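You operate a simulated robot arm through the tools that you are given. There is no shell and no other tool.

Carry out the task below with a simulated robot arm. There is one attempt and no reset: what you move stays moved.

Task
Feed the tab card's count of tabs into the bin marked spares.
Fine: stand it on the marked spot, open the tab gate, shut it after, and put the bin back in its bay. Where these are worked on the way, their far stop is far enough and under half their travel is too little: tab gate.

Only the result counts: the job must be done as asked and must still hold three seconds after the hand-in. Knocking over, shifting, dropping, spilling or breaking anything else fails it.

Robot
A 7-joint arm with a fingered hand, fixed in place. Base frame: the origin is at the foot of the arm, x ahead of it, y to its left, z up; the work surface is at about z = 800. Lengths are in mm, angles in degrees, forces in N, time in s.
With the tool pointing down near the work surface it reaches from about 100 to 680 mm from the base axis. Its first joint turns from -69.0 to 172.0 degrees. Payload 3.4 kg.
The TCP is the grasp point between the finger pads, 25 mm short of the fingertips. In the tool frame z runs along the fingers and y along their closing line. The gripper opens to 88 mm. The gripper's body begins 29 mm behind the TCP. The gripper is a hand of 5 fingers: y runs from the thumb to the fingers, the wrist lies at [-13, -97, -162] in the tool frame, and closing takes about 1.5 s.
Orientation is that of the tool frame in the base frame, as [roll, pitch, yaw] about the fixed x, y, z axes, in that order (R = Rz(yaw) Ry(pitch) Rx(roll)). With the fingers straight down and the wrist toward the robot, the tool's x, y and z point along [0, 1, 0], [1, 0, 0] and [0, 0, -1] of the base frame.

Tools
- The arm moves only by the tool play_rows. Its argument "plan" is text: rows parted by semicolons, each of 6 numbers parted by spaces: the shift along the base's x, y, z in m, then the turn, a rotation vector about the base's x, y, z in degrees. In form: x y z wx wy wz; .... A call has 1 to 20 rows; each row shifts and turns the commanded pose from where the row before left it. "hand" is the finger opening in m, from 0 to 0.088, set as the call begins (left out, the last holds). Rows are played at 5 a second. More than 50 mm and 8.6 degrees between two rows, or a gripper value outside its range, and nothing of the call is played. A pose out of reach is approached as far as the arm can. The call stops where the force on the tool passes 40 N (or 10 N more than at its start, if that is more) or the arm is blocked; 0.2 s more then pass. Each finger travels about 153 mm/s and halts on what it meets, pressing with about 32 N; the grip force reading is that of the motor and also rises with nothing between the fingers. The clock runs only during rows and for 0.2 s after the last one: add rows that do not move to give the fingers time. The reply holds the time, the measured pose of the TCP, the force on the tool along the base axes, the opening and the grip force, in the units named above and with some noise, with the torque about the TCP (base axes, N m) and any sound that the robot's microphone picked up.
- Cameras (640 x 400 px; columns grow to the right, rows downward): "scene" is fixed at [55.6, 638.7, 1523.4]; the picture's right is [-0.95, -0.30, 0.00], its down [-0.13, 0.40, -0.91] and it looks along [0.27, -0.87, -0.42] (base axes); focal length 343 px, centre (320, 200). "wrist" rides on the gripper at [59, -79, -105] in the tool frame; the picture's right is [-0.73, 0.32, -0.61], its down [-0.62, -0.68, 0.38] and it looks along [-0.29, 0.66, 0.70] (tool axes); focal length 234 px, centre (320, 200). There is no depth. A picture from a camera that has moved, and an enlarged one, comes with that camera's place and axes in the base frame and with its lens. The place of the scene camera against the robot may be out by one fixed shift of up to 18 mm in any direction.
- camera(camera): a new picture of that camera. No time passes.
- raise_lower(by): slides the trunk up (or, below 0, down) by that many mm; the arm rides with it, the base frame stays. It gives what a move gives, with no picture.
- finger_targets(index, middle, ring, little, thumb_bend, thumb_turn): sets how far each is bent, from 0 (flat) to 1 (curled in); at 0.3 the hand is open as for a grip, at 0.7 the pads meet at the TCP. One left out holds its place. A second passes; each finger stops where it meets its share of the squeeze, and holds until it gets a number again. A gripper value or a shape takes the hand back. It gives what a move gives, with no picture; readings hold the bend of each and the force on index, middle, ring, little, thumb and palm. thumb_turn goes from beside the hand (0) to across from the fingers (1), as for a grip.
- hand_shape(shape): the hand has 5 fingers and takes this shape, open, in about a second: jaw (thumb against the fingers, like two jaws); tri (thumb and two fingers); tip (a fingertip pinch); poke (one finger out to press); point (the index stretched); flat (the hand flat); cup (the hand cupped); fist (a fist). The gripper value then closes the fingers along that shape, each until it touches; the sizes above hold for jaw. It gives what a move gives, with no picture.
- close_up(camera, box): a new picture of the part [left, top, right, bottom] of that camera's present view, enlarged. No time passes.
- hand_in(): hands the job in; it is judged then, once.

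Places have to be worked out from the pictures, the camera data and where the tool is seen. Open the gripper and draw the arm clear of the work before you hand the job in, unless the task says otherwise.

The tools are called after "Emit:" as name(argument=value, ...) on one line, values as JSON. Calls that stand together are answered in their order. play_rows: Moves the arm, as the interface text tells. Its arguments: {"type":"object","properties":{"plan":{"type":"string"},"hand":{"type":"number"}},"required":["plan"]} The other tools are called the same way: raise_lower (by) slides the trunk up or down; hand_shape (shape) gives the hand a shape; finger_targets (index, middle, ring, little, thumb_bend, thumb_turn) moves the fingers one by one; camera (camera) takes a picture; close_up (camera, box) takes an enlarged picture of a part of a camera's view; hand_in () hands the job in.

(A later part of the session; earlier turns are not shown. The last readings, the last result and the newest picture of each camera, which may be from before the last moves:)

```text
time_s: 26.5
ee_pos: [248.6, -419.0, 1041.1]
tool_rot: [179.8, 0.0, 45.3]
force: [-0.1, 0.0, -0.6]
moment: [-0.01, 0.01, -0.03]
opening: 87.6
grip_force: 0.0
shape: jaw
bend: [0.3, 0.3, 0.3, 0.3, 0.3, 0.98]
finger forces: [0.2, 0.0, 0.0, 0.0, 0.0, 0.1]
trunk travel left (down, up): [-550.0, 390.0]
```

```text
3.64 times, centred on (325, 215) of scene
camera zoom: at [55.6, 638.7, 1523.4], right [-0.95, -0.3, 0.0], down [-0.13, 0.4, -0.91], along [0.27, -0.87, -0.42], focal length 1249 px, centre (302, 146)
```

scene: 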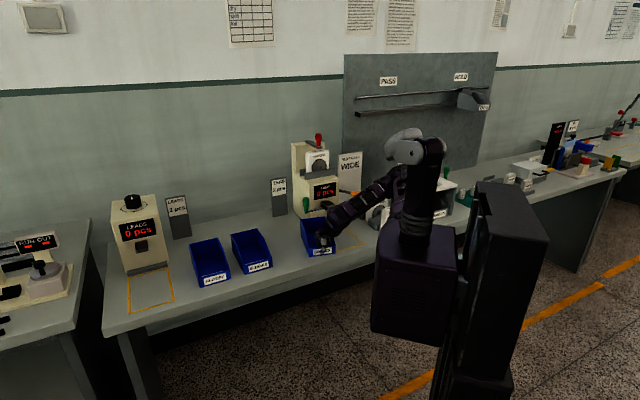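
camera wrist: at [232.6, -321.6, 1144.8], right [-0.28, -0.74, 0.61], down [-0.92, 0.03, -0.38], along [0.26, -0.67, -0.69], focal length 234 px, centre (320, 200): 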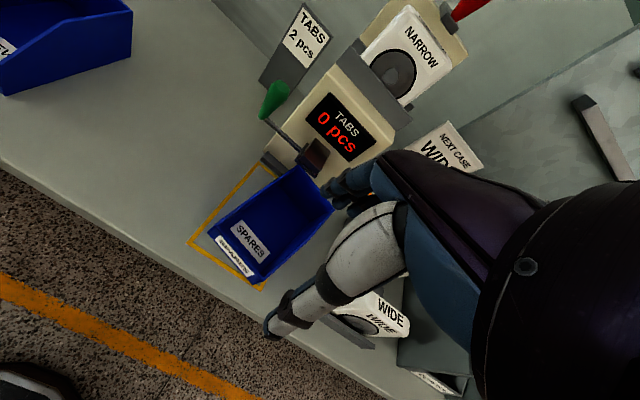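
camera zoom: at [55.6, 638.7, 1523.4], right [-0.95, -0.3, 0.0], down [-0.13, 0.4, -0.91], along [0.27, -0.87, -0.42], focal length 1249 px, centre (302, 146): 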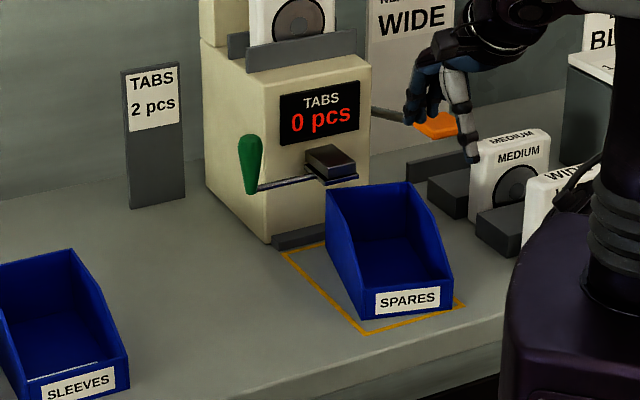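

Emit:
close_up(camera="wrist", box=[170, 120, 350, 300])

Emit:
close_up(camera="scene", box=[335, 195, 395, 255])

```text
2.22 times, centred on (260, 210) of wrist
camera zoom: at [232.6, -321.6, 1144.8], right [-0.28, -0.74, 0.61], down [-0.92, 0.03, -0.38], along [0.26, -0.67, -0.69], focal length 520 px, centre (453, 178)
```

zoom: 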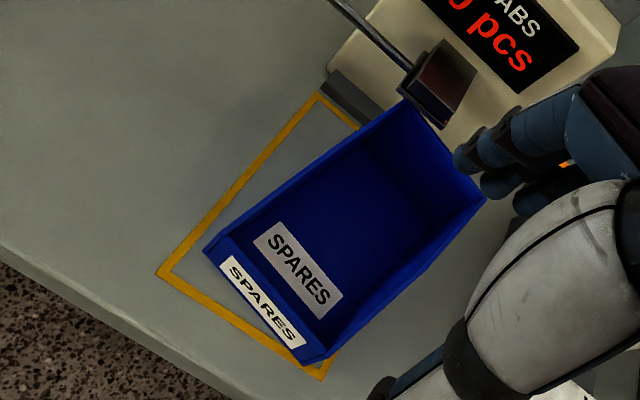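

```text
6.67 times, centred on (365, 225) of scene
camera zoom: at [55.6, 638.7, 1523.4], right [-0.95, -0.3, 0.0], down [-0.13, 0.4, -0.91], along [0.27, -0.87, -0.42], focal length 2290 px, centre (20, 33)
```

zoom: 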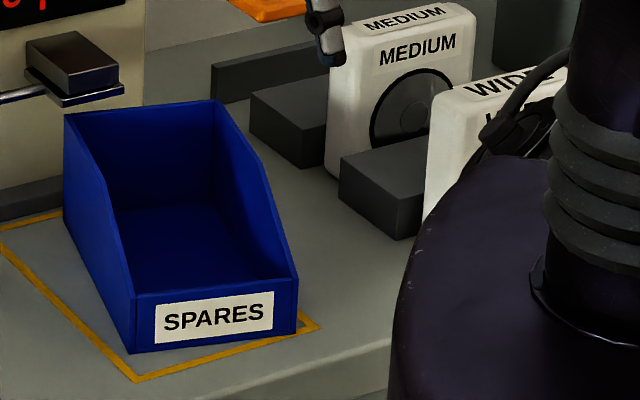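

The bin is yawed about -10° with its centre near (u,n)=(-138,588), and I want about (-119,604). I'll close the hand, push the left inner wall gently toward +u, then square the front wall with a flat push. First I'm closing the hand and moving above the bin.

Emit:
play_rows(plan="0.0201 -0.0252 0 0 0 -0.3; 0.0201 -0.0252 0 0 0 0; 0.0201 -0.0252 0 0 0 0; 0.0201 -0.0252 0 0 0 0; 0 0 -0.04 0 0 0; 0 0 -0.04 0 0 0; 0 0 -0.03 0 0 0; 0 0 0 0 0 0; 0 0 0 0 0 0", hand=0.0)

Emit:
camera(camera="wrist")

Emit:
close_up(camera="scene", box=[285, 150, 405, 260])

```text
time_s: 28.5
ee_pos: [327.7, -518.1, 929.2]
tool_rot: [179.9, -0.1, 45.1]
force: [-0.8, -0.9, 0.3]
moment: [-0.01, 0.02, 0.0]
opening: 0.0
grip_force: 32.7
shape: jaw
bend: [0.7, 0.7, 0.7, 0.7, 0.73, 1.0]
finger forces: [0.1, 0.1, 0.0, 0.0, 0.1, 0.1]
trunk travel left (down, up): [-550.0, 390.0]
```

```text
taken
camera wrist: at [313.4, -422.4, 1033.6], right [-0.29, -0.74, 0.61], down [-0.92, 0.04, -0.38], along [0.26, -0.67, -0.69], focal length 234 px, centre (320, 200)
```

wrist: 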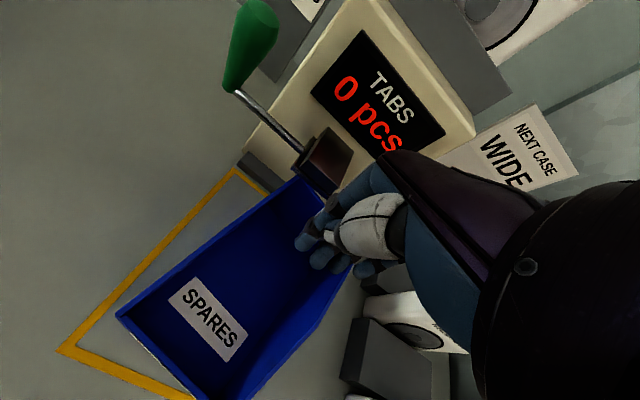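

```text
3.64 times, centred on (345, 205) of scene
camera zoom: at [55.6, 638.7, 1523.4], right [-0.95, -0.3, 0.0], down [-0.13, 0.4, -0.91], along [0.27, -0.87, -0.42], focal length 1249 px, centre (229, 182)
```

zoom: 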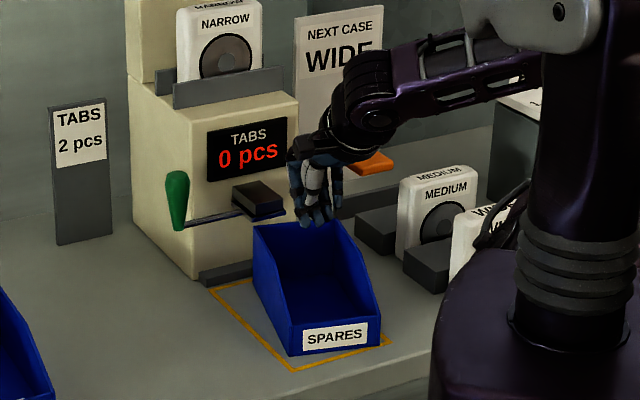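

The refined estimate is yaw about -14° and centre about (-138,590). I'm descending inside the bin, mid-width, with the closed hand.

Emit:
play_rows(plan="-0.0017 -0.0102 0 0 0 0; 0 0 -0.03 0 0 0; 0 0 -0.025 0 0 0; 0 0 -0.02 0 0 0; 0 0 -0.01 0 0 0; 0 0 0 0 0 0; 0 0 0 0 0 0")

Emit:
camera(camera="wrist")

Emit:
close_up(camera="scene", box=[305, 170, 395, 260])

```text
time_s: 30.1
ee_pos: [326.8, -527.3, 845.4]
tool_rot: [179.9, -0.1, 45.0]
force: [-0.3, -0.3, 0.8]
moment: [-0.01, 0.0, 0.03]
opening: 0.0
grip_force: 31.9
shape: jaw
bend: [0.7, 0.7, 0.7, 0.7, 0.73, 1.0]
finger forces: [0.0, 0.0, 0.0, 0.0, 0.0, 0.0]
trunk travel left (down, up): [-550.0, 390.0]
```

```text
taken
camera wrist: at [311.7, -432.3, 950.1], right [-0.29, -0.74, 0.61], down [-0.92, 0.04, -0.38], along [0.26, -0.67, -0.69], focal length 234 px, centre (320, 200)
```

wrist: 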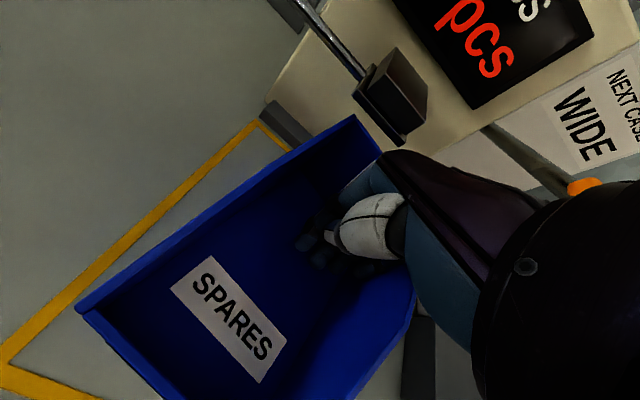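

```text
4.44 times, centred on (350, 215) of scene
camera zoom: at [55.6, 638.7, 1523.4], right [-0.95, -0.3, 0.0], down [-0.13, 0.4, -0.91], along [0.27, -0.87, -0.42], focal length 1526 px, centre (187, 133)
```

zoom: 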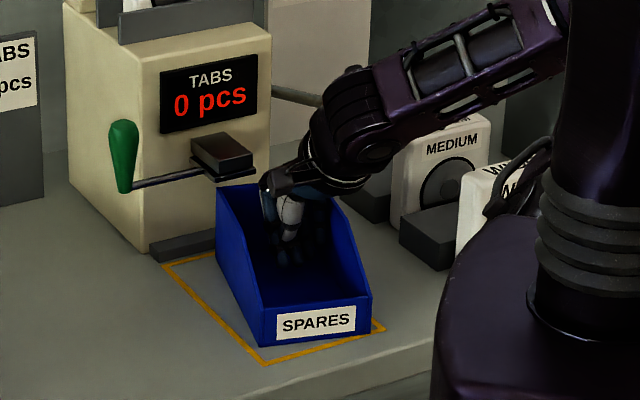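

The closed fingers are inside the bin and clear of the chute. I'm pushing toward +u in small steps.

Emit:
play_rows(plan="0.0071 0.0071 0 0 0 0; 0.0071 0.0071 0 0 0 0; 0.0053 0.0053 0 0 0 0; 0.0035 0.0035 0 0 0 0; 0 0 0 0 0 0; 0 0 0 0 0 0")

Emit:
camera(camera="wrist")

Emit:
close_up(camera="scene", box=[305, 170, 395, 260])

```text
time_s: 31.5
ee_pos: [348.9, -505.9, 845.8]
tool_rot: [179.9, -0.1, 45.0]
force: [-0.5, -0.7, -0.2]
moment: [0.03, 0.01, 0.01]
opening: 0.0
grip_force: 31.9
shape: jaw
bend: [0.7, 0.7, 0.7, 0.7, 0.73, 1.0]
finger forces: [0.3, 0.0, 0.0, 0.0, 0.0, 0.1]
trunk travel left (down, up): [-550.0, 390.0]
```

```text
taken
camera wrist: at [334.1, -409.4, 949.5], right [-0.29, -0.74, 0.61], down [-0.92, 0.04, -0.38], along [0.26, -0.67, -0.69], focal length 234 px, centre (320, 200)
```

wrist: 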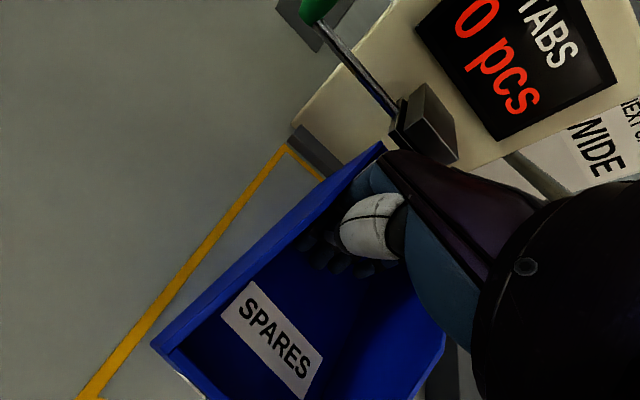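

```text
4.44 times, centred on (350, 215) of scene
camera zoom: at [55.6, 638.7, 1523.4], right [-0.95, -0.3, 0.0], down [-0.13, 0.4, -0.91], along [0.27, -0.87, -0.42], focal length 1526 px, centre (187, 133)
```

zoom: 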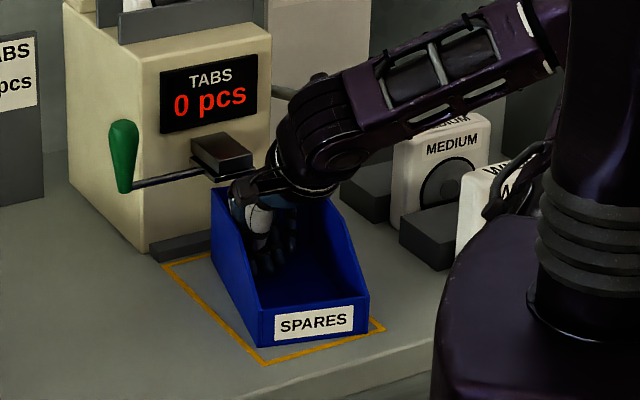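

Contact has been made and the bin is starting to turn. I'm pushing on in small steps.

Emit:
play_rows(plan="0.0035 0.0035 0 0 0 0; 0.0035 0.0035 0 0 0 0; 0.0035 0.0035 0 0 0 0; 0 0 0 0 0 0; 0 0 0 0 0 0")

Emit:
camera(camera="wrist")

Emit:
close_up(camera="scene", box=[305, 170, 395, 260])

```text
time_s: 32.7
ee_pos: [359.2, -495.5, 844.6]
tool_rot: [179.9, -0.1, 44.9]
force: [0.0, 0.2, 0.7]
moment: [0.01, 0.0, 0.01]
opening: 0.0
grip_force: 32.2
shape: jaw
bend: [0.7, 0.7, 0.7, 0.7, 0.73, 1.0]
finger forces: [0.3, 0.0, 0.1, 0.0, 0.1, 0.0]
trunk travel left (down, up): [-550.0, 390.0]
```

```text
taken
camera wrist: at [344.6, -398.9, 950.1], right [-0.29, -0.74, 0.61], down [-0.92, 0.04, -0.38], along [0.26, -0.67, -0.69], focal length 234 px, centre (320, 200)
```

wrist: 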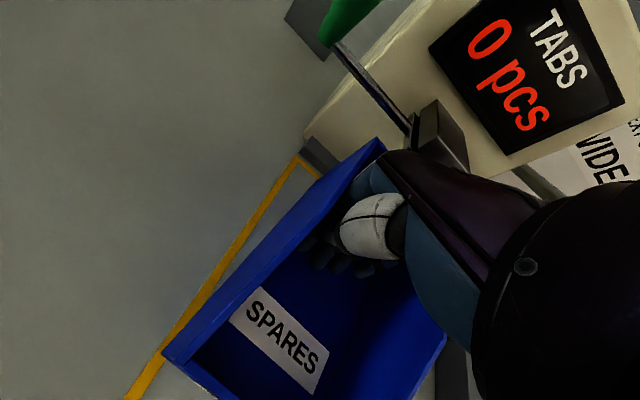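

```text
4.44 times, centred on (350, 215) of scene
camera zoom: at [55.6, 638.7, 1523.4], right [-0.95, -0.3, 0.0], down [-0.13, 0.4, -0.91], along [0.27, -0.87, -0.42], focal length 1526 px, centre (187, 133)
```

zoom: 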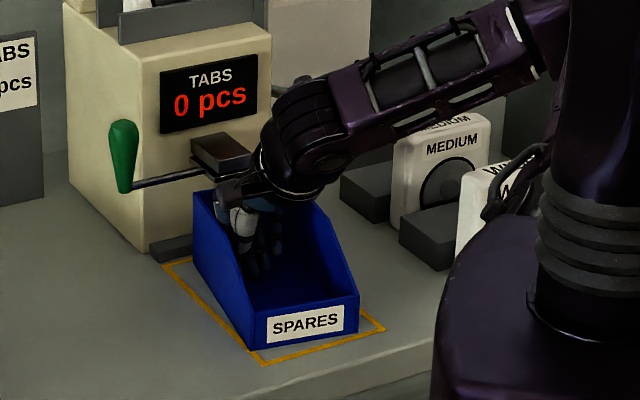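

The bin has moved and nearly squared up. I'm backing off the wall slightly and lifting out to measure it again.

Emit:
play_rows(plan="-0.0071 -0.0071 0 0 0 0; 0 0 0.03 0 0 0; 0 0 0.04 0 0 0; 0 0 0.04 0 0 0; -0.025 0.02 0.04 0 0 0; -0.03 0.03 0.03 0 0 0; -0.03 0.03 0.01 0 0 0; 0 0 0 0 0 0; 0 0 0 0 0 0")

Emit:
close_up(camera="wrist", box=[170, 120, 350, 300])

Emit:
close_up(camera="scene", box=[305, 170, 395, 260])

```text
refused: row 5 steps farther than a row can; nothing moved
```

```text
2.22 times, centred on (260, 210) of wrist
camera zoom: at [344.6, -398.9, 950.1], right [-0.29, -0.74, 0.61], down [-0.92, 0.04, -0.38], along [0.26, -0.67, -0.69], focal length 520 px, centre (453, 178)
```

zoom: 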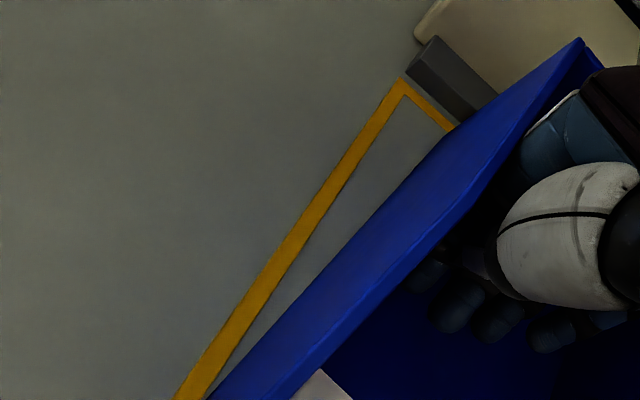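

```text
4.44 times, centred on (350, 215) of scene
camera zoom: at [55.6, 638.7, 1523.4], right [-0.95, -0.3, 0.0], down [-0.13, 0.4, -0.91], along [0.27, -0.87, -0.42], focal length 1526 px, centre (187, 133)
```

zoom: 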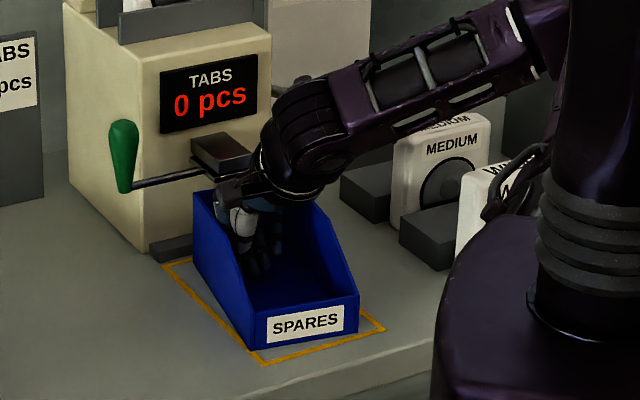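

One row was too long, so I'm repeating the retreat with shorter steps.

Emit:
play_rows(plan="-0.0071 -0.0071 0 0 0 0; 0 0 0.03 0 0 0; 0 0 0.04 0 0 0; 0 0 0.045 0 0 0; -0.02 0.02 0.03 0 0 0; -0.025 0.025 0.03 0 0 0; -0.03 0.03 0.01 0 0 0; -0.015 0.015 0 0 0 0; 0 0 0 0 0 0; 0 0 0 0 0 0")

Emit:
close_up(camera="wrist", box=[150, 120, 330, 300])

Emit:
close_up(camera="scene", box=[305, 170, 395, 260])

```text
time_s: 34.9
ee_pos: [261.6, -411.8, 1030.2]
tool_rot: [179.8, 0.0, 45.0]
force: [0.7, -1.0, -0.7]
moment: [0.02, -0.04, -0.01]
opening: 0.0
grip_force: 31.6
shape: jaw
bend: [0.7, 0.7, 0.7, 0.7, 0.73, 1.0]
finger forces: [0.0, 0.0, 0.0, 0.0, 0.1, 0.1]
trunk travel left (down, up): [-550.0, 390.0]
```

```text
2.22 times, centred on (240, 210) of wrist
camera zoom: at [247.0, -315.3, 1135.9], right [-0.29, -0.74, 0.61], down [-0.92, 0.04, -0.38], along [0.26, -0.67, -0.69], focal length 520 px, centre (498, 178)
```

zoom: 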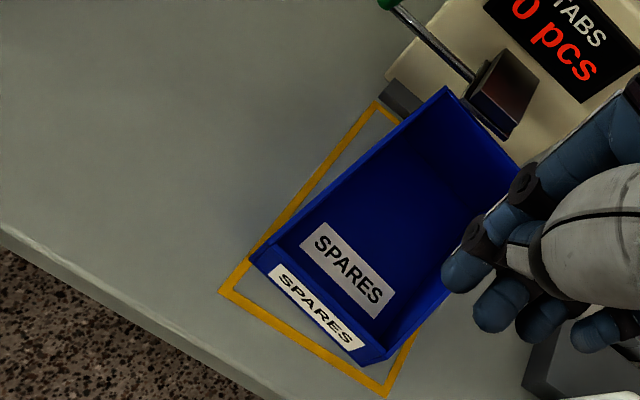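

```text
4.44 times, centred on (350, 215) of scene
camera zoom: at [55.6, 638.7, 1523.4], right [-0.95, -0.3, 0.0], down [-0.13, 0.4, -0.91], along [0.27, -0.87, -0.42], focal length 1526 px, centre (187, 133)
```

zoom: 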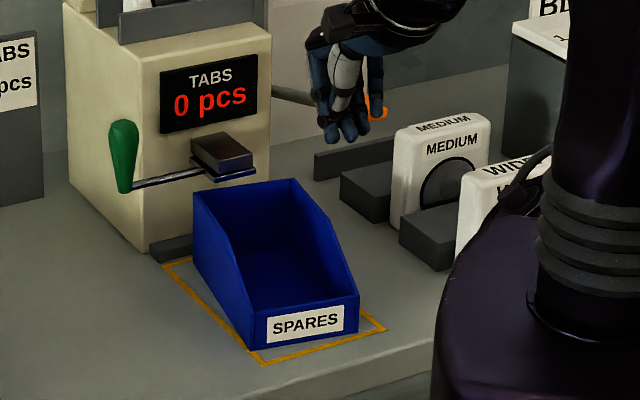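

The bin now sits at about (-124,595) with yaw about -9°. The thumb and index define the TCP, and the other fingers lie toward -u. I'm lowering the closed hand in front of the bin so I can square it with a forward push.

Emit:
play_rows(plan="-0.0141 -0.0028 -0.02 0 0 0; 0 0 -0.04 0 0 0; 0 0 -0.04 0 0 0; 0 0 -0.04 0 0 0; 0 0 -0.03 0 0 0; 0 0 -0.022 0 0 0; 0 0 0 0 0 0; 0 0 0 0 0 0")

Emit:
camera(camera="wrist")

Emit:
close_up(camera="scene", box=[305, 170, 395, 260])

```text
time_s: 36.7
ee_pos: [255.9, -429.2, 841.4]
tool_rot: [180.0, 0.0, 44.9]
force: [0.2, 0.1, -0.1]
moment: [-0.01, 0.04, 0.0]
opening: 0.1
grip_force: 31.4
shape: jaw
bend: [0.7, 0.7, 0.7, 0.7, 0.73, 1.0]
finger forces: [0.0, 0.0, 0.1, 0.0, 0.0, 0.0]
out of reach, approached as far as the arm can: row 2, 3
trunk travel left (down, up): [-550.0, 390.0]
```

```text
taken
camera wrist: at [240.8, -332.8, 945.5], right [-0.29, -0.74, 0.61], down [-0.92, 0.04, -0.38], along [0.26, -0.67, -0.69], focal length 234 px, centre (320, 200)
```

wrist: 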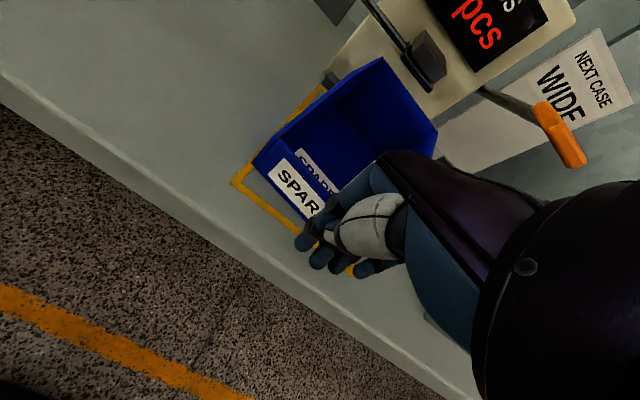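

```text
4.44 times, centred on (350, 215) of scene
camera zoom: at [55.6, 638.7, 1523.4], right [-0.95, -0.3, 0.0], down [-0.13, 0.4, -0.91], along [0.27, -0.87, -0.42], focal length 1526 px, centre (187, 133)
```

zoom: 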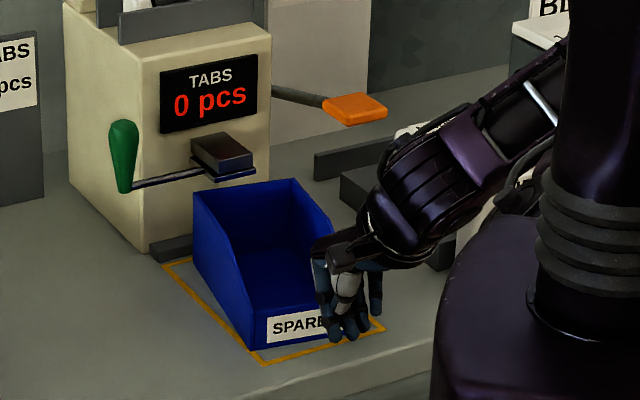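

The fingers are just in front of the front wall's right half. I'm pushing forward (+n) in small steps.

Emit:
play_rows(plan="0.0028 -0.0028 0 0 0 0; 0.0028 -0.0028 0 0 0 0; 0.0028 -0.0028 0 0 0 0; 0.0028 -0.0028 0 0 0 0; 0 0 0 0 0 0; 0 0 0 0 0 0")

Emit:
camera(camera="wrist")

Emit:
close_up(camera="scene", box=[305, 170, 395, 260])

```text
time_s: 38.1
ee_pos: [267.7, -439.6, 840.4]
tool_rot: [179.9, 0.0, 45.0]
force: [-0.9, -0.9, -0.8]
moment: [-0.01, -0.01, -0.03]
opening: 0.0
grip_force: 31.4
shape: jaw
bend: [0.7, 0.7, 0.7, 0.7, 0.73, 1.0]
finger forces: [0.0, 0.1, 0.0, 0.0, 0.0, 0.0]
trunk travel left (down, up): [-550.0, 390.0]
```

```text
taken
camera wrist: at [251.9, -343.5, 945.6], right [-0.29, -0.74, 0.61], down [-0.92, 0.04, -0.38], along [0.26, -0.67, -0.69], focal length 234 px, centre (320, 200)
```

wrist: 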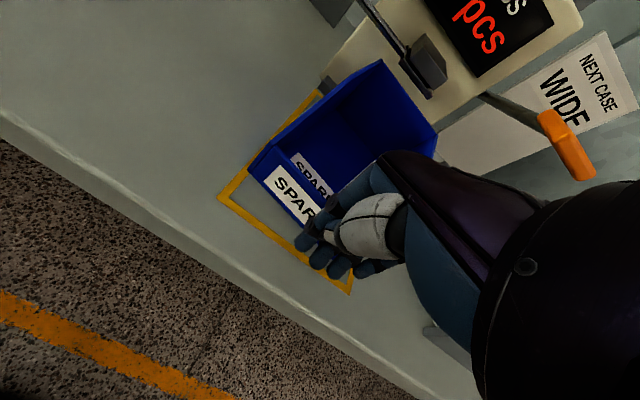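

```text
4.44 times, centred on (350, 215) of scene
camera zoom: at [55.6, 638.7, 1523.4], right [-0.95, -0.3, 0.0], down [-0.13, 0.4, -0.91], along [0.27, -0.87, -0.42], focal length 1526 px, centre (187, 133)
```

zoom: 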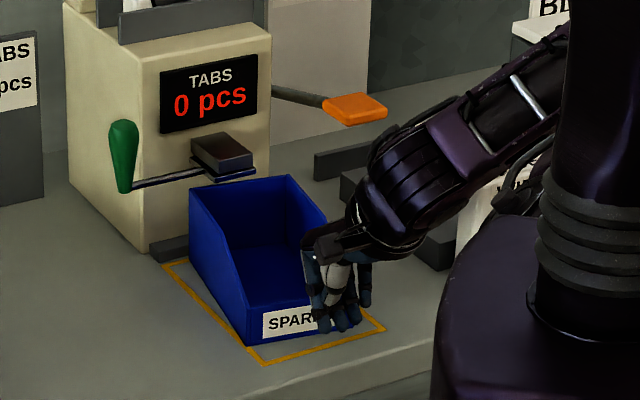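

Emit:
close_up(camera="wrist", box=[200, 50, 460, 310])

```text
1.54 times, centred on (330, 180) of wrist
camera zoom: at [251.9, -343.5, 945.6], right [-0.29, -0.74, 0.61], down [-0.92, 0.04, -0.38], along [0.26, -0.67, -0.69], focal length 360 px, centre (305, 231)
```

zoom: 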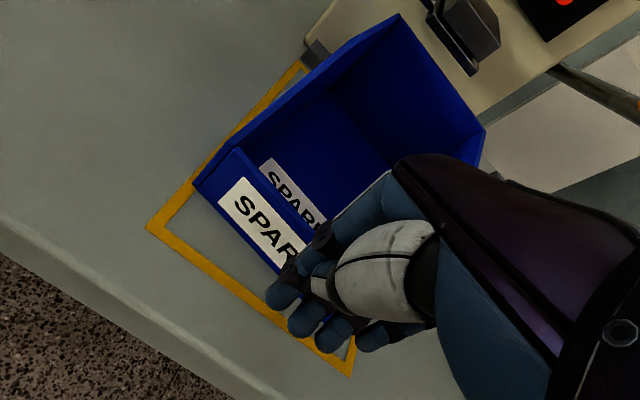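

The push only translated the bin: it's now at n≈604, still about -9°. To turn it counter-clockwise I'll hook the front wall from inside at its left part and pull toward the robot, so I'm repositioning inside the bin.

Emit:
play_rows(plan="-0.0057 0.0057 0 0 0 0; 0 0 0.035 0 0 0; 0 0 0.04 0 0 0; 0.0275 -0.0132 0 0 0 0; 0.0275 -0.0132 0 0 0 0; 0.0275 -0.0132 0 0 0 0; 0 0 -0.03 0 0 0; 0 0 -0.025 0 0 0; 0 0 -0.02 0 0 0; 0 0 0 0 0 0; 0 0 0 0 0 0")

Emit:
camera(camera="wrist")

Emit:
close_up(camera="scene", box=[305, 170, 395, 260])

```text
time_s: 40.5
ee_pos: [343.2, -471.7, 839.8]
tool_rot: [179.9, 0.0, 45.0]
force: [0.3, 0.3, -0.2]
moment: [0.02, 0.02, -0.02]
opening: 0.0
grip_force: 31.8
shape: jaw
bend: [0.7, 0.7, 0.7, 0.7, 0.73, 1.0]
finger forces: [0.0, 0.0, 0.0, 0.0, 0.1, 0.0]
trunk travel left (down, up): [-550.0, 390.0]
```

```text
taken
camera wrist: at [328.5, -376.6, 945.0], right [-0.29, -0.74, 0.61], down [-0.92, 0.04, -0.38], along [0.26, -0.67, -0.69], focal length 234 px, centre (320, 200)
```

wrist: 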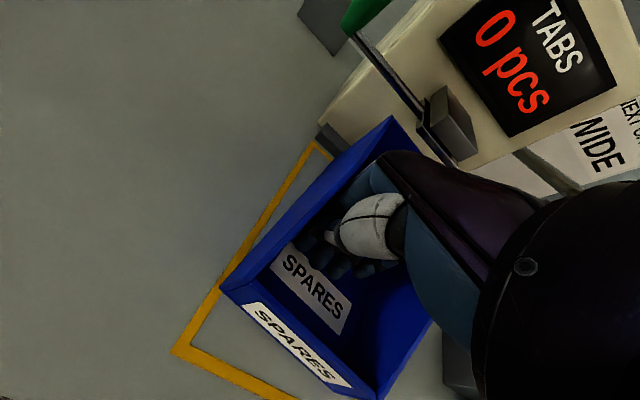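

```text
4.44 times, centred on (350, 215) of scene
camera zoom: at [55.6, 638.7, 1523.4], right [-0.95, -0.3, 0.0], down [-0.13, 0.4, -0.91], along [0.27, -0.87, -0.42], focal length 1526 px, centre (187, 133)
```

zoom: 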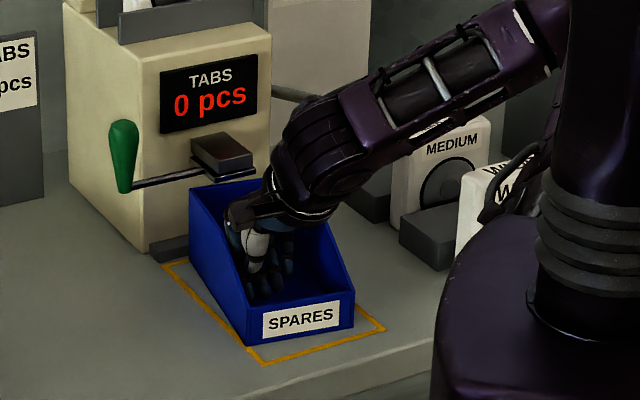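

The hand is inside the bin behind the left part of the front wall, and yaw is still about -8.5°. I'm pulling toward the robot (-n) in small steps.

Emit:
play_rows(plan="-0.0071 0.0071 0 0 0 0; -0.0057 0.0057 0 0 0 0; -0.0035 0.0035 0 0 0 0; -0.0028 0.0028 0 0 0 0; -0.0028 0.0028 0 0 0 0; 0 0 0 0 0 0; 0 0 0 0 0 0")

Emit:
camera(camera="wrist")

Emit:
close_up(camera="scene", box=[305, 170, 395, 260])

```text
time_s: 42.1
ee_pos: [321.6, -452.7, 839.7]
tool_rot: [179.8, -0.1, 45.0]
force: [0.5, -0.7, 0.4]
moment: [0.0, -0.03, -0.02]
opening: 0.0
grip_force: 32.3
shape: jaw
bend: [0.7, 0.7, 0.7, 0.7, 0.73, 1.0]
finger forces: [0.1, 0.0, 0.1, 0.0, 0.0, 0.0]
trunk travel left (down, up): [-550.0, 390.0]
```

```text
taken
camera wrist: at [306.7, -355.6, 945.6], right [-0.29, -0.74, 0.61], down [-0.92, 0.04, -0.38], along [0.26, -0.67, -0.69], focal length 234 px, centre (320, 200)
```

wrist: 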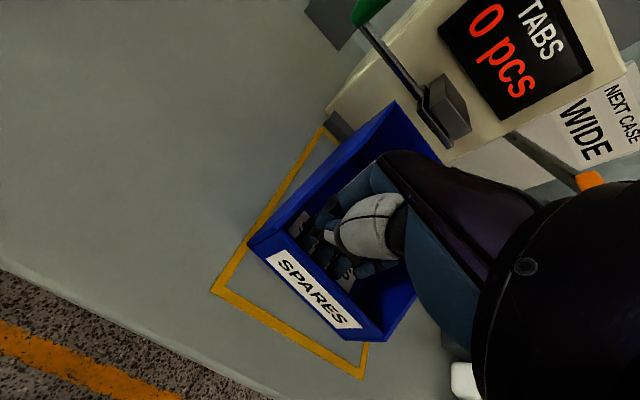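

```text
4.44 times, centred on (350, 215) of scene
camera zoom: at [55.6, 638.7, 1523.4], right [-0.95, -0.3, 0.0], down [-0.13, 0.4, -0.91], along [0.27, -0.87, -0.42], focal length 1526 px, centre (187, 133)
```

zoom: 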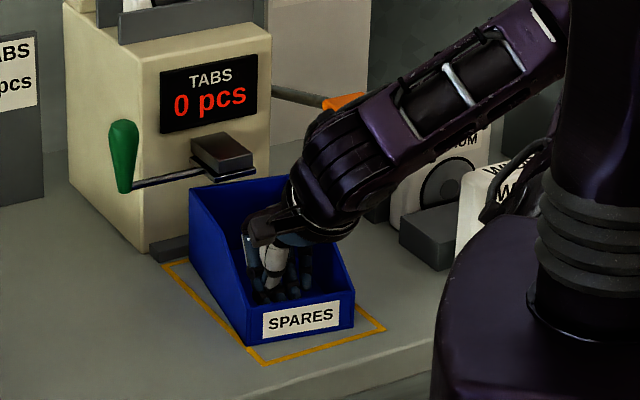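

There's no contact yet, so I'm continuing to pull slowly.

Emit:
play_rows(plan="-0.0028 0.0028 0 0 0 0; -0.0028 0.0028 0 0 0 0; -0.0028 0.0028 0 0 0 0; -0.0028 0.0028 0 0 0 0; 0 0 0 0 0 0; 0 0 0 0 0 0")

Emit:
camera(camera="wrist")

Emit:
close_up(camera="scene", box=[305, 170, 395, 260])

```text
time_s: 43.5
ee_pos: [309.5, -440.1, 840.4]
tool_rot: [180.0, -0.1, 45.1]
force: [-0.8, 0.3, 0.4]
moment: [0.03, 0.01, 0.0]
opening: 0.0
grip_force: 32.0
shape: jaw
bend: [0.7, 0.7, 0.7, 0.7, 0.73, 1.0]
finger forces: [0.0, 0.0, 0.1, 0.0, 0.0, 0.1]
trunk travel left (down, up): [-550.0, 390.0]
```

```text
taken
camera wrist: at [295.3, -344.0, 946.1], right [-0.29, -0.74, 0.61], down [-0.92, 0.04, -0.38], along [0.26, -0.67, -0.69], focal length 234 px, centre (320, 200)
```

wrist: 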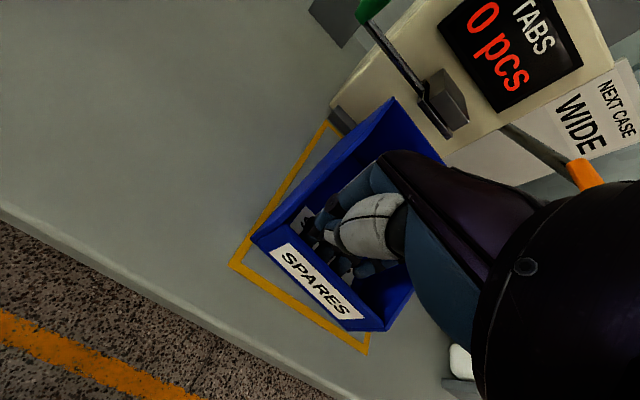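

```text
4.44 times, centred on (350, 215) of scene
camera zoom: at [55.6, 638.7, 1523.4], right [-0.95, -0.3, 0.0], down [-0.13, 0.4, -0.91], along [0.27, -0.87, -0.42], focal length 1526 px, centre (187, 133)
```

zoom: 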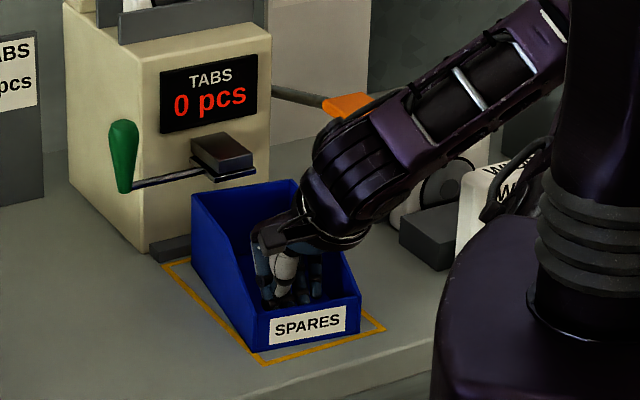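

Emit:
close_up(camera="wrist", box=[220, 80, 460, 360])

```text
1.43 times, centred on (340, 220) of wrist
camera zoom: at [295.3, -344.0, 946.1], right [-0.29, -0.74, 0.61], down [-0.92, 0.04, -0.38], along [0.26, -0.67, -0.69], focal length 334 px, centre (291, 171)
```

zoom: 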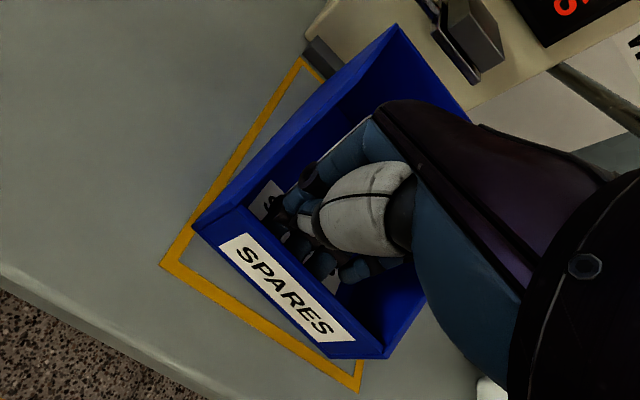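

The pull only translated it: centre is about (-125,593), yaw still -9°. Contact seems to happen near the index, so I'll go outside again and push with the index right at the front wall's right corner.

Emit:
play_rows(plan="0.0035 -0.0035 0 0 0 0; 0 0 0.035 0 0 0; 0 0 0.04 0 0 0; -0.0285 0.0015 0 0 0 0; -0.0285 0.0015 0 0 0 0; -0.0285 0.0015 0 0 0 0; 0 0 -0.03 0 0 0; 0 0 -0.028 0 0 0; 0 0 -0.018 0 0 0; 0 0 0 0 0 0; 0 0 0 0 0 0")

Emit:
camera(camera="wrist")

Emit:
close_up(camera="scene", box=[305, 170, 395, 260])

```text
time_s: 45.9
ee_pos: [228.5, -443.1, 839.0]
tool_rot: [179.8, -0.1, 45.0]
force: [0.2, 0.2, -0.9]
moment: [0.03, -0.01, 0.03]
opening: 0.1
grip_force: 31.5
shape: jaw
bend: [0.7, 0.7, 0.7, 0.7, 0.73, 1.0]
finger forces: [0.1, 0.0, 0.0, 0.0, 0.1, 0.1]
out of reach, approached as far as the arm can: row 6
trunk travel left (down, up): [-550.0, 390.0]
```

```text
taken
camera wrist: at [214.1, -346.2, 945.4], right [-0.29, -0.74, 0.61], down [-0.92, 0.04, -0.38], along [0.26, -0.67, -0.69], focal length 234 px, centre (320, 200)
```

wrist: 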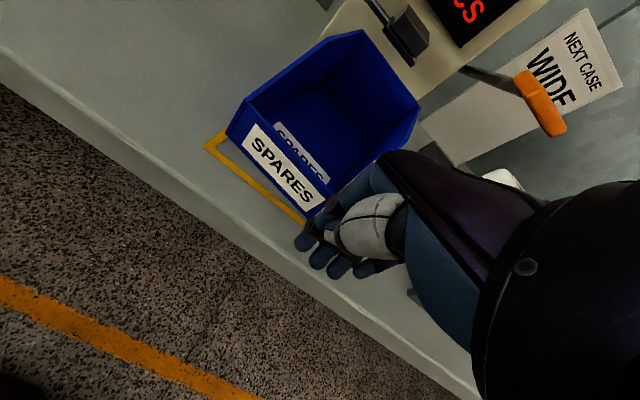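

```text
4.44 times, centred on (350, 215) of scene
camera zoom: at [55.6, 638.7, 1523.4], right [-0.95, -0.3, 0.0], down [-0.13, 0.4, -0.91], along [0.27, -0.87, -0.42], focal length 1526 px, centre (187, 133)
```

zoom: 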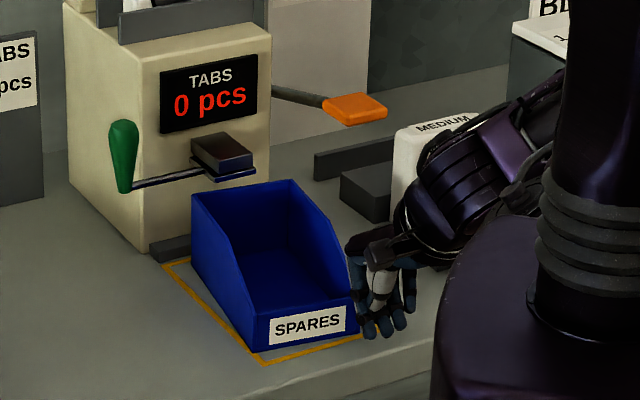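

The index is lined up with the right end of the front wall. I'm pushing forward in small steps.

Emit:
play_rows(plan="0.0042 -0.0042 0 0 0 0; 0.0028 -0.0028 0 0 0 0; 0.0028 -0.0028 0 0 0 0; 0.0028 -0.0028 0 0 0 0; 0.0028 -0.0028 0 0 0 0; 0 0 0 0 0 0; 0 0 0 0 0 0")

Emit:
close_up(camera="wrist", box=[180, 10, 440, 300])

Emit:
close_up(camera="scene", box=[305, 170, 395, 260])

```text
time_s: 47.5
ee_pos: [243.9, -457.8, 839.8]
tool_rot: [180.0, 0.0, 45.0]
force: [-0.2, -0.5, 1.2]
moment: [-0.02, 0.0, 0.03]
opening: 0.0
grip_force: 32.3
shape: jaw
bend: [0.7, 0.7, 0.7, 0.7, 0.73, 1.0]
finger forces: [0.1, 0.0, 0.1, 0.0, 0.1, 0.1]
trunk travel left (down, up): [-550.0, 390.0]
```

```text
1.38 times, centred on (310, 155) of wrist
camera zoom: at [229.5, -361.0, 945.1], right [-0.29, -0.74, 0.61], down [-0.92, 0.04, -0.38], along [0.26, -0.67, -0.69], focal length 323 px, centre (334, 262)
```

zoom: 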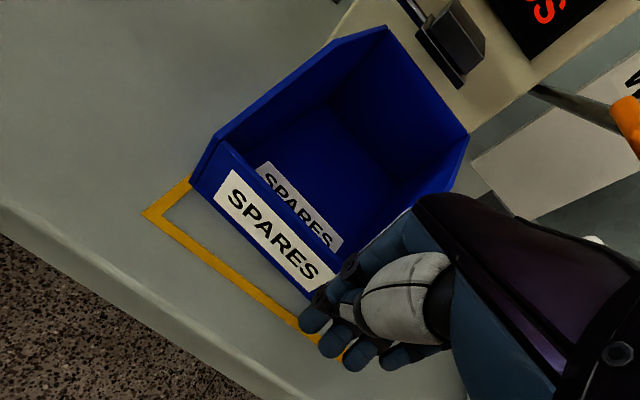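

```text
4.44 times, centred on (350, 215) of scene
camera zoom: at [55.6, 638.7, 1523.4], right [-0.95, -0.3, 0.0], down [-0.13, 0.4, -0.91], along [0.27, -0.87, -0.42], focal length 1526 px, centre (187, 133)
```

zoom: 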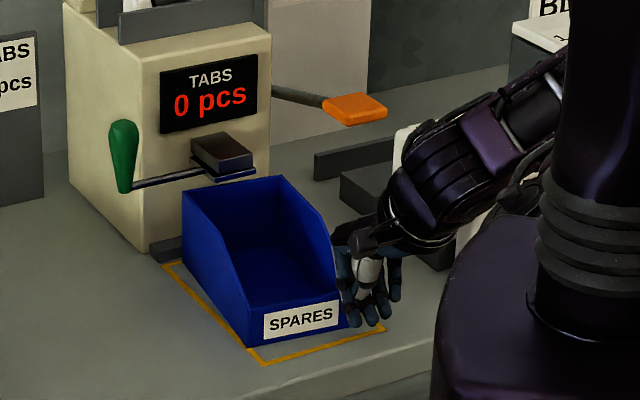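

It's rotating now, with about -6° left. I'm pushing about 11 mm further at the corner.

Emit:
play_rows(plan="0.0028 -0.0028 0 0 0 0; 0.0028 -0.0028 0 0 0 0; 0.0018 -0.0018 0 0 0 0; 0 0 0 0 0 0; 0 0 0 0 0 0")

Emit:
close_up(camera="wrist", box=[180, 10, 440, 300])

Emit:
close_up(camera="scene", box=[305, 170, 395, 260])

```text
time_s: 48.7
ee_pos: [252.2, -465.2, 840.1]
tool_rot: [179.9, -0.1, 45.0]
force: [-0.8, 1.2, -0.9]
moment: [0.01, 0.0, -0.02]
opening: 0.1
grip_force: 32.0
shape: jaw
bend: [0.7, 0.7, 0.7, 0.7, 0.73, 1.0]
finger forces: [0.1, 0.1, 0.0, 0.0, 0.0, 0.0]
trunk travel left (down, up): [-550.0, 390.0]
```

```text
1.38 times, centred on (310, 155) of wrist
camera zoom: at [237.0, -368.7, 945.6], right [-0.29, -0.74, 0.61], down [-0.92, 0.04, -0.38], along [0.26, -0.67, -0.69], focal length 323 px, centre (334, 262)
```

zoom: 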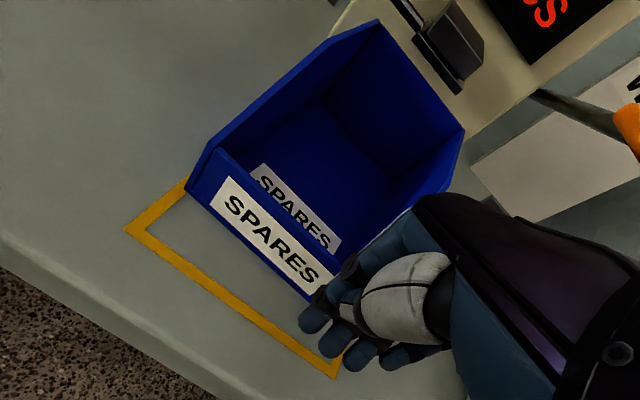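

```text
4.44 times, centred on (350, 215) of scene
camera zoom: at [55.6, 638.7, 1523.4], right [-0.95, -0.3, 0.0], down [-0.13, 0.4, -0.91], along [0.27, -0.87, -0.42], focal length 1526 px, centre (187, 133)
```

zoom: 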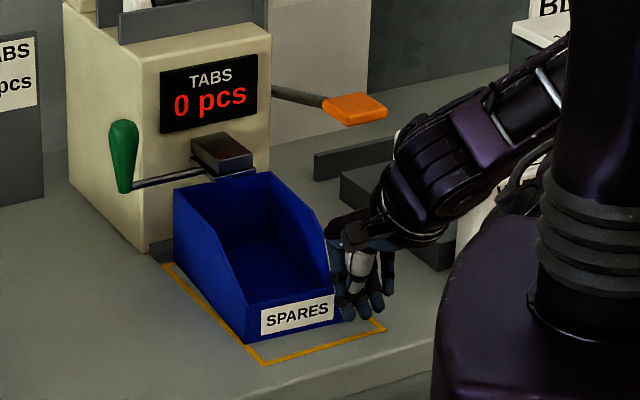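

Emit:
close_up(camera="scene", box=[322, 200, 364, 256])

Emit:
close_up(camera="wrist", box=[220, 10, 380, 240])

```text
7.14 times, centred on (343, 228) of scene
camera zoom: at [55.6, 638.7, 1523.4], right [-0.95, -0.3, 0.0], down [-0.13, 0.4, -0.91], along [0.27, -0.87, -0.42], focal length 2453 px, centre (156, 0)
```

zoom: 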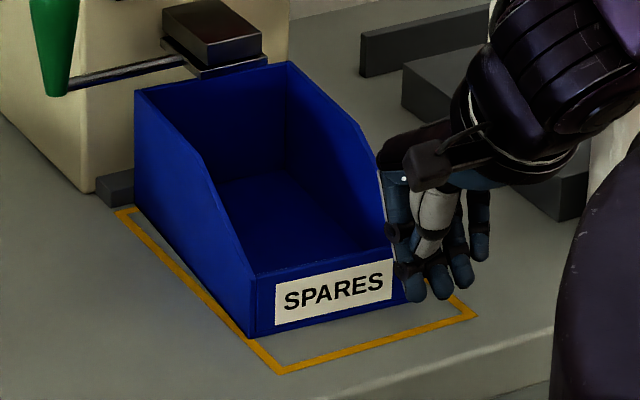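

```text
1.74 times, centred on (300, 125) of wrist
camera zoom: at [237.0, -368.7, 945.6], right [-0.29, -0.74, 0.61], down [-0.92, 0.04, -0.38], along [0.26, -0.67, -0.69], focal length 407 px, centre (355, 330)
```

zoom: 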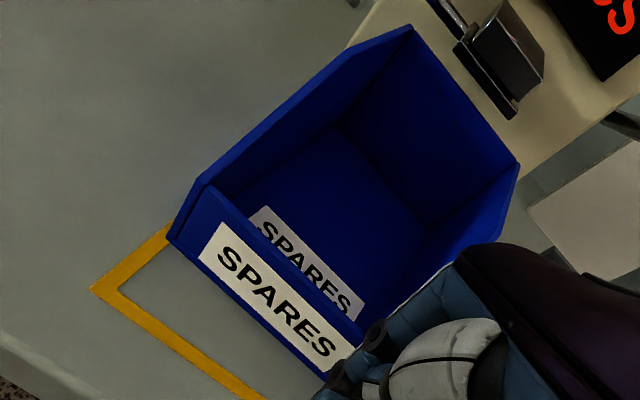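

The bin now stands on the spot, about 4° off square, with its back near the machine, and the chute mouth is over it. I'm backing the hand away, rising, and moving to free space to the left to prepare for the gate handle.

Emit:
play_rows(plan="-0.0085 0.0085 0 0 0 0; 0 0 0.04 0 0 0; 0 0 0.045 0 0 0; 0 0 0.045 0 0 0; 0.03 0.03 0.02 0 0 0; 0.03 0.03 0.01 0 0 0; 0.03 0.03 0 0 0 0; 0.03 0.03 0 0 0 0; 0.03 0.03 0 0 0 0; 0 0 0 0 0 0; 0 0 0 0 0 0", hand=0.0)

Emit:
camera(camera="wrist")

Emit:
camera(camera="scene")

```text
time_s: 51.1
ee_pos: [393.6, -306.4, 999.0]
tool_rot: [179.9, 0.0, 45.0]
force: [-0.1, 0.3, 0.4]
moment: [0.01, -0.01, 0.02]
opening: 0.1
grip_force: 32.3
shape: jaw
bend: [0.7, 0.7, 0.7, 0.7, 0.73, 1.0]
finger forces: [0.1, 0.1, 0.0, 0.0, 0.0, 0.1]
trunk travel left (down, up): [-550.0, 390.0]
```

```text
taken
camera wrist: at [378.4, -210.4, 1105.0], right [-0.29, -0.74, 0.61], down [-0.92, 0.04, -0.38], along [0.26, -0.67, -0.69], focal length 234 px, centre (320, 200)
```

wrist: 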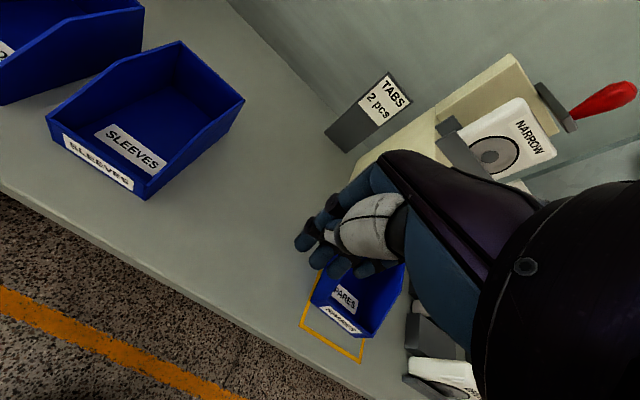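

```text
taken
```

scene: 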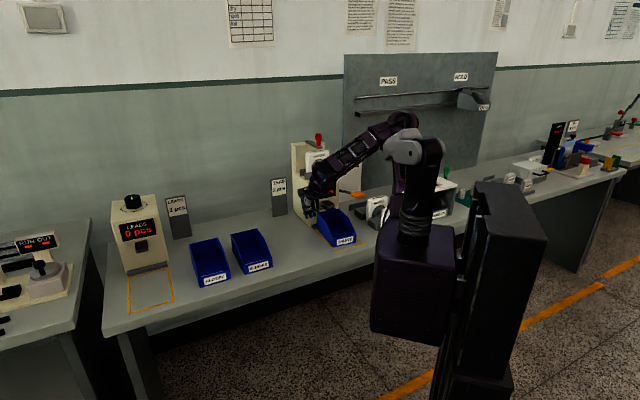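

The path is clear. I'm rolling the hand about the forearm axis so the palm faces the machine's side (fingers pointing -u).

Emit:
play_rows(plan="0 0 0 -5.8 5.8 0; 0 0 0 -5.8 5.8 0; 0 0 0 -5.8 5.8 0; 0 0 0 -5.8 5.8 0; 0 0 0 -5.8 5.8 0; 0 0 0 -5.8 5.8 0; 0 0 0 -5.8 5.8 0; 0 0 0 -5.8 5.8 0; 0 0 0 -5.8 5.8 0; 0 0 0 -5.8 5.8 0; 0 0 0 -5.64 5.64 0; 0 0 0 0 0 0; 0 0 0 0 0 0")

Emit:
camera(camera="wrist")

Emit:
camera(camera="scene")

```text
time_s: 53.9
ee_pos: [359.5, -590.5, 930.2]
tool_rot: [-135.8, 89.9, 89.4]
force: [-0.2, 0.1, 0.5]
moment: [0.0, 0.01, -0.05]
opening: 0.0
grip_force: 32.3
shape: jaw
bend: [0.7, 0.7, 0.7, 0.7, 0.73, 1.0]
finger forces: [0.0, 0.0, 0.0, 0.1, 0.2, 0.0]
out of reach, approached as far as the arm can: row 4, 5, 6, 7, 8, 9, 10, 11
trunk travel left (down, up): [-550.0, 390.0]
```

```text
taken
camera wrist: at [377.6, -461.7, 872.9], right [0.66, 0.2, 0.73], down [-0.75, 0.21, 0.63], along [-0.02, -0.96, 0.29], focal length 234 px, centre (320, 200)
```

wrist: 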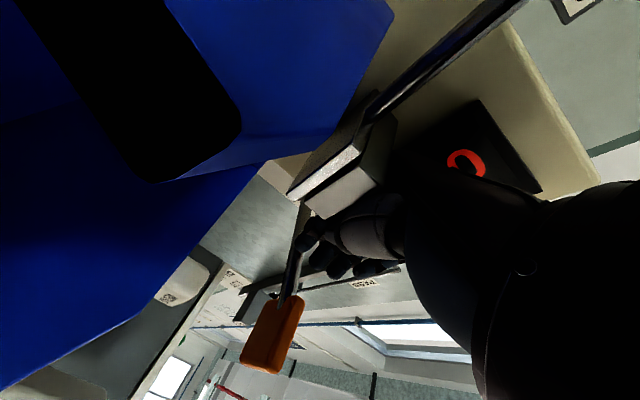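

```text
taken
```

scene: 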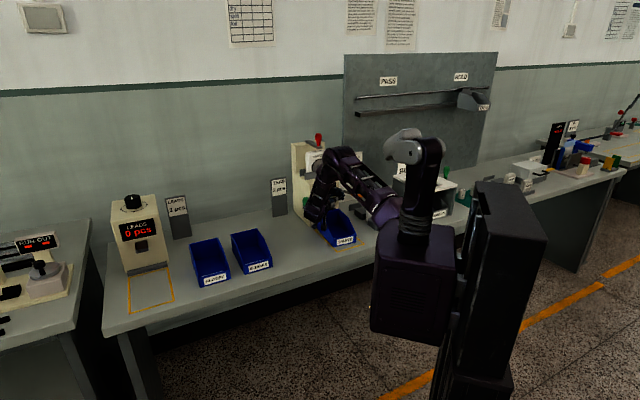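

The arm took the out-of-reach rows as a large detour: the hand is now in front of the machine. Forces are nil, and I'm checking that nothing moved.

Emit:
close_up(camera="scene", box=[280, 130, 400, 260])

Emit:
close_up(camera="wrist", box=[200, 0, 560, 300])

```text
3.08 times, centred on (340, 195) of scene
camera zoom: at [55.6, 638.7, 1523.4], right [-0.95, -0.3, 0.0], down [-0.13, 0.4, -0.91], along [0.27, -0.87, -0.42], focal length 1057 px, centre (258, 215)
```

zoom: 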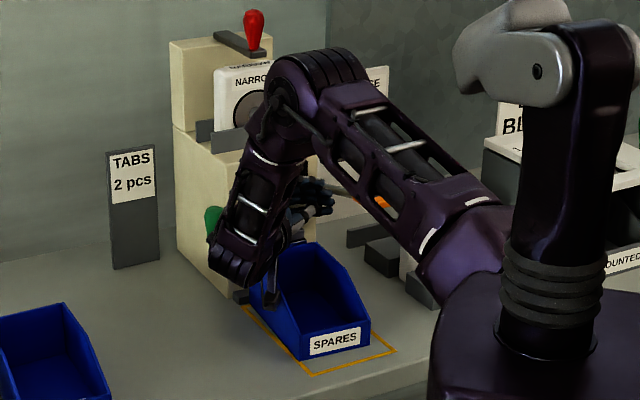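

```text
1.33 times, centred on (380, 150) of wrist
camera zoom: at [377.6, -461.7, 872.9], right [0.66, 0.2, 0.73], down [-0.75, 0.21, 0.63], along [-0.02, -0.96, 0.29], focal length 312 px, centre (240, 267)
```

zoom: 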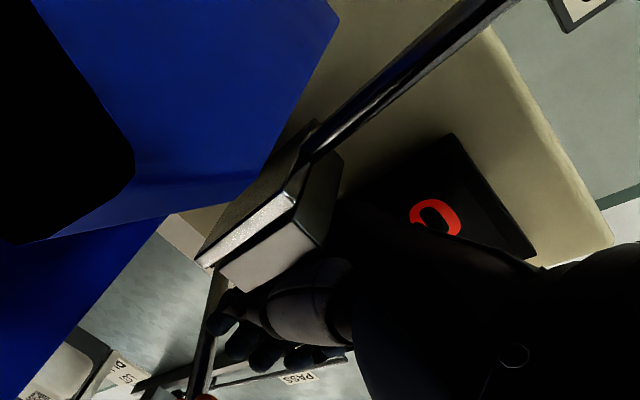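

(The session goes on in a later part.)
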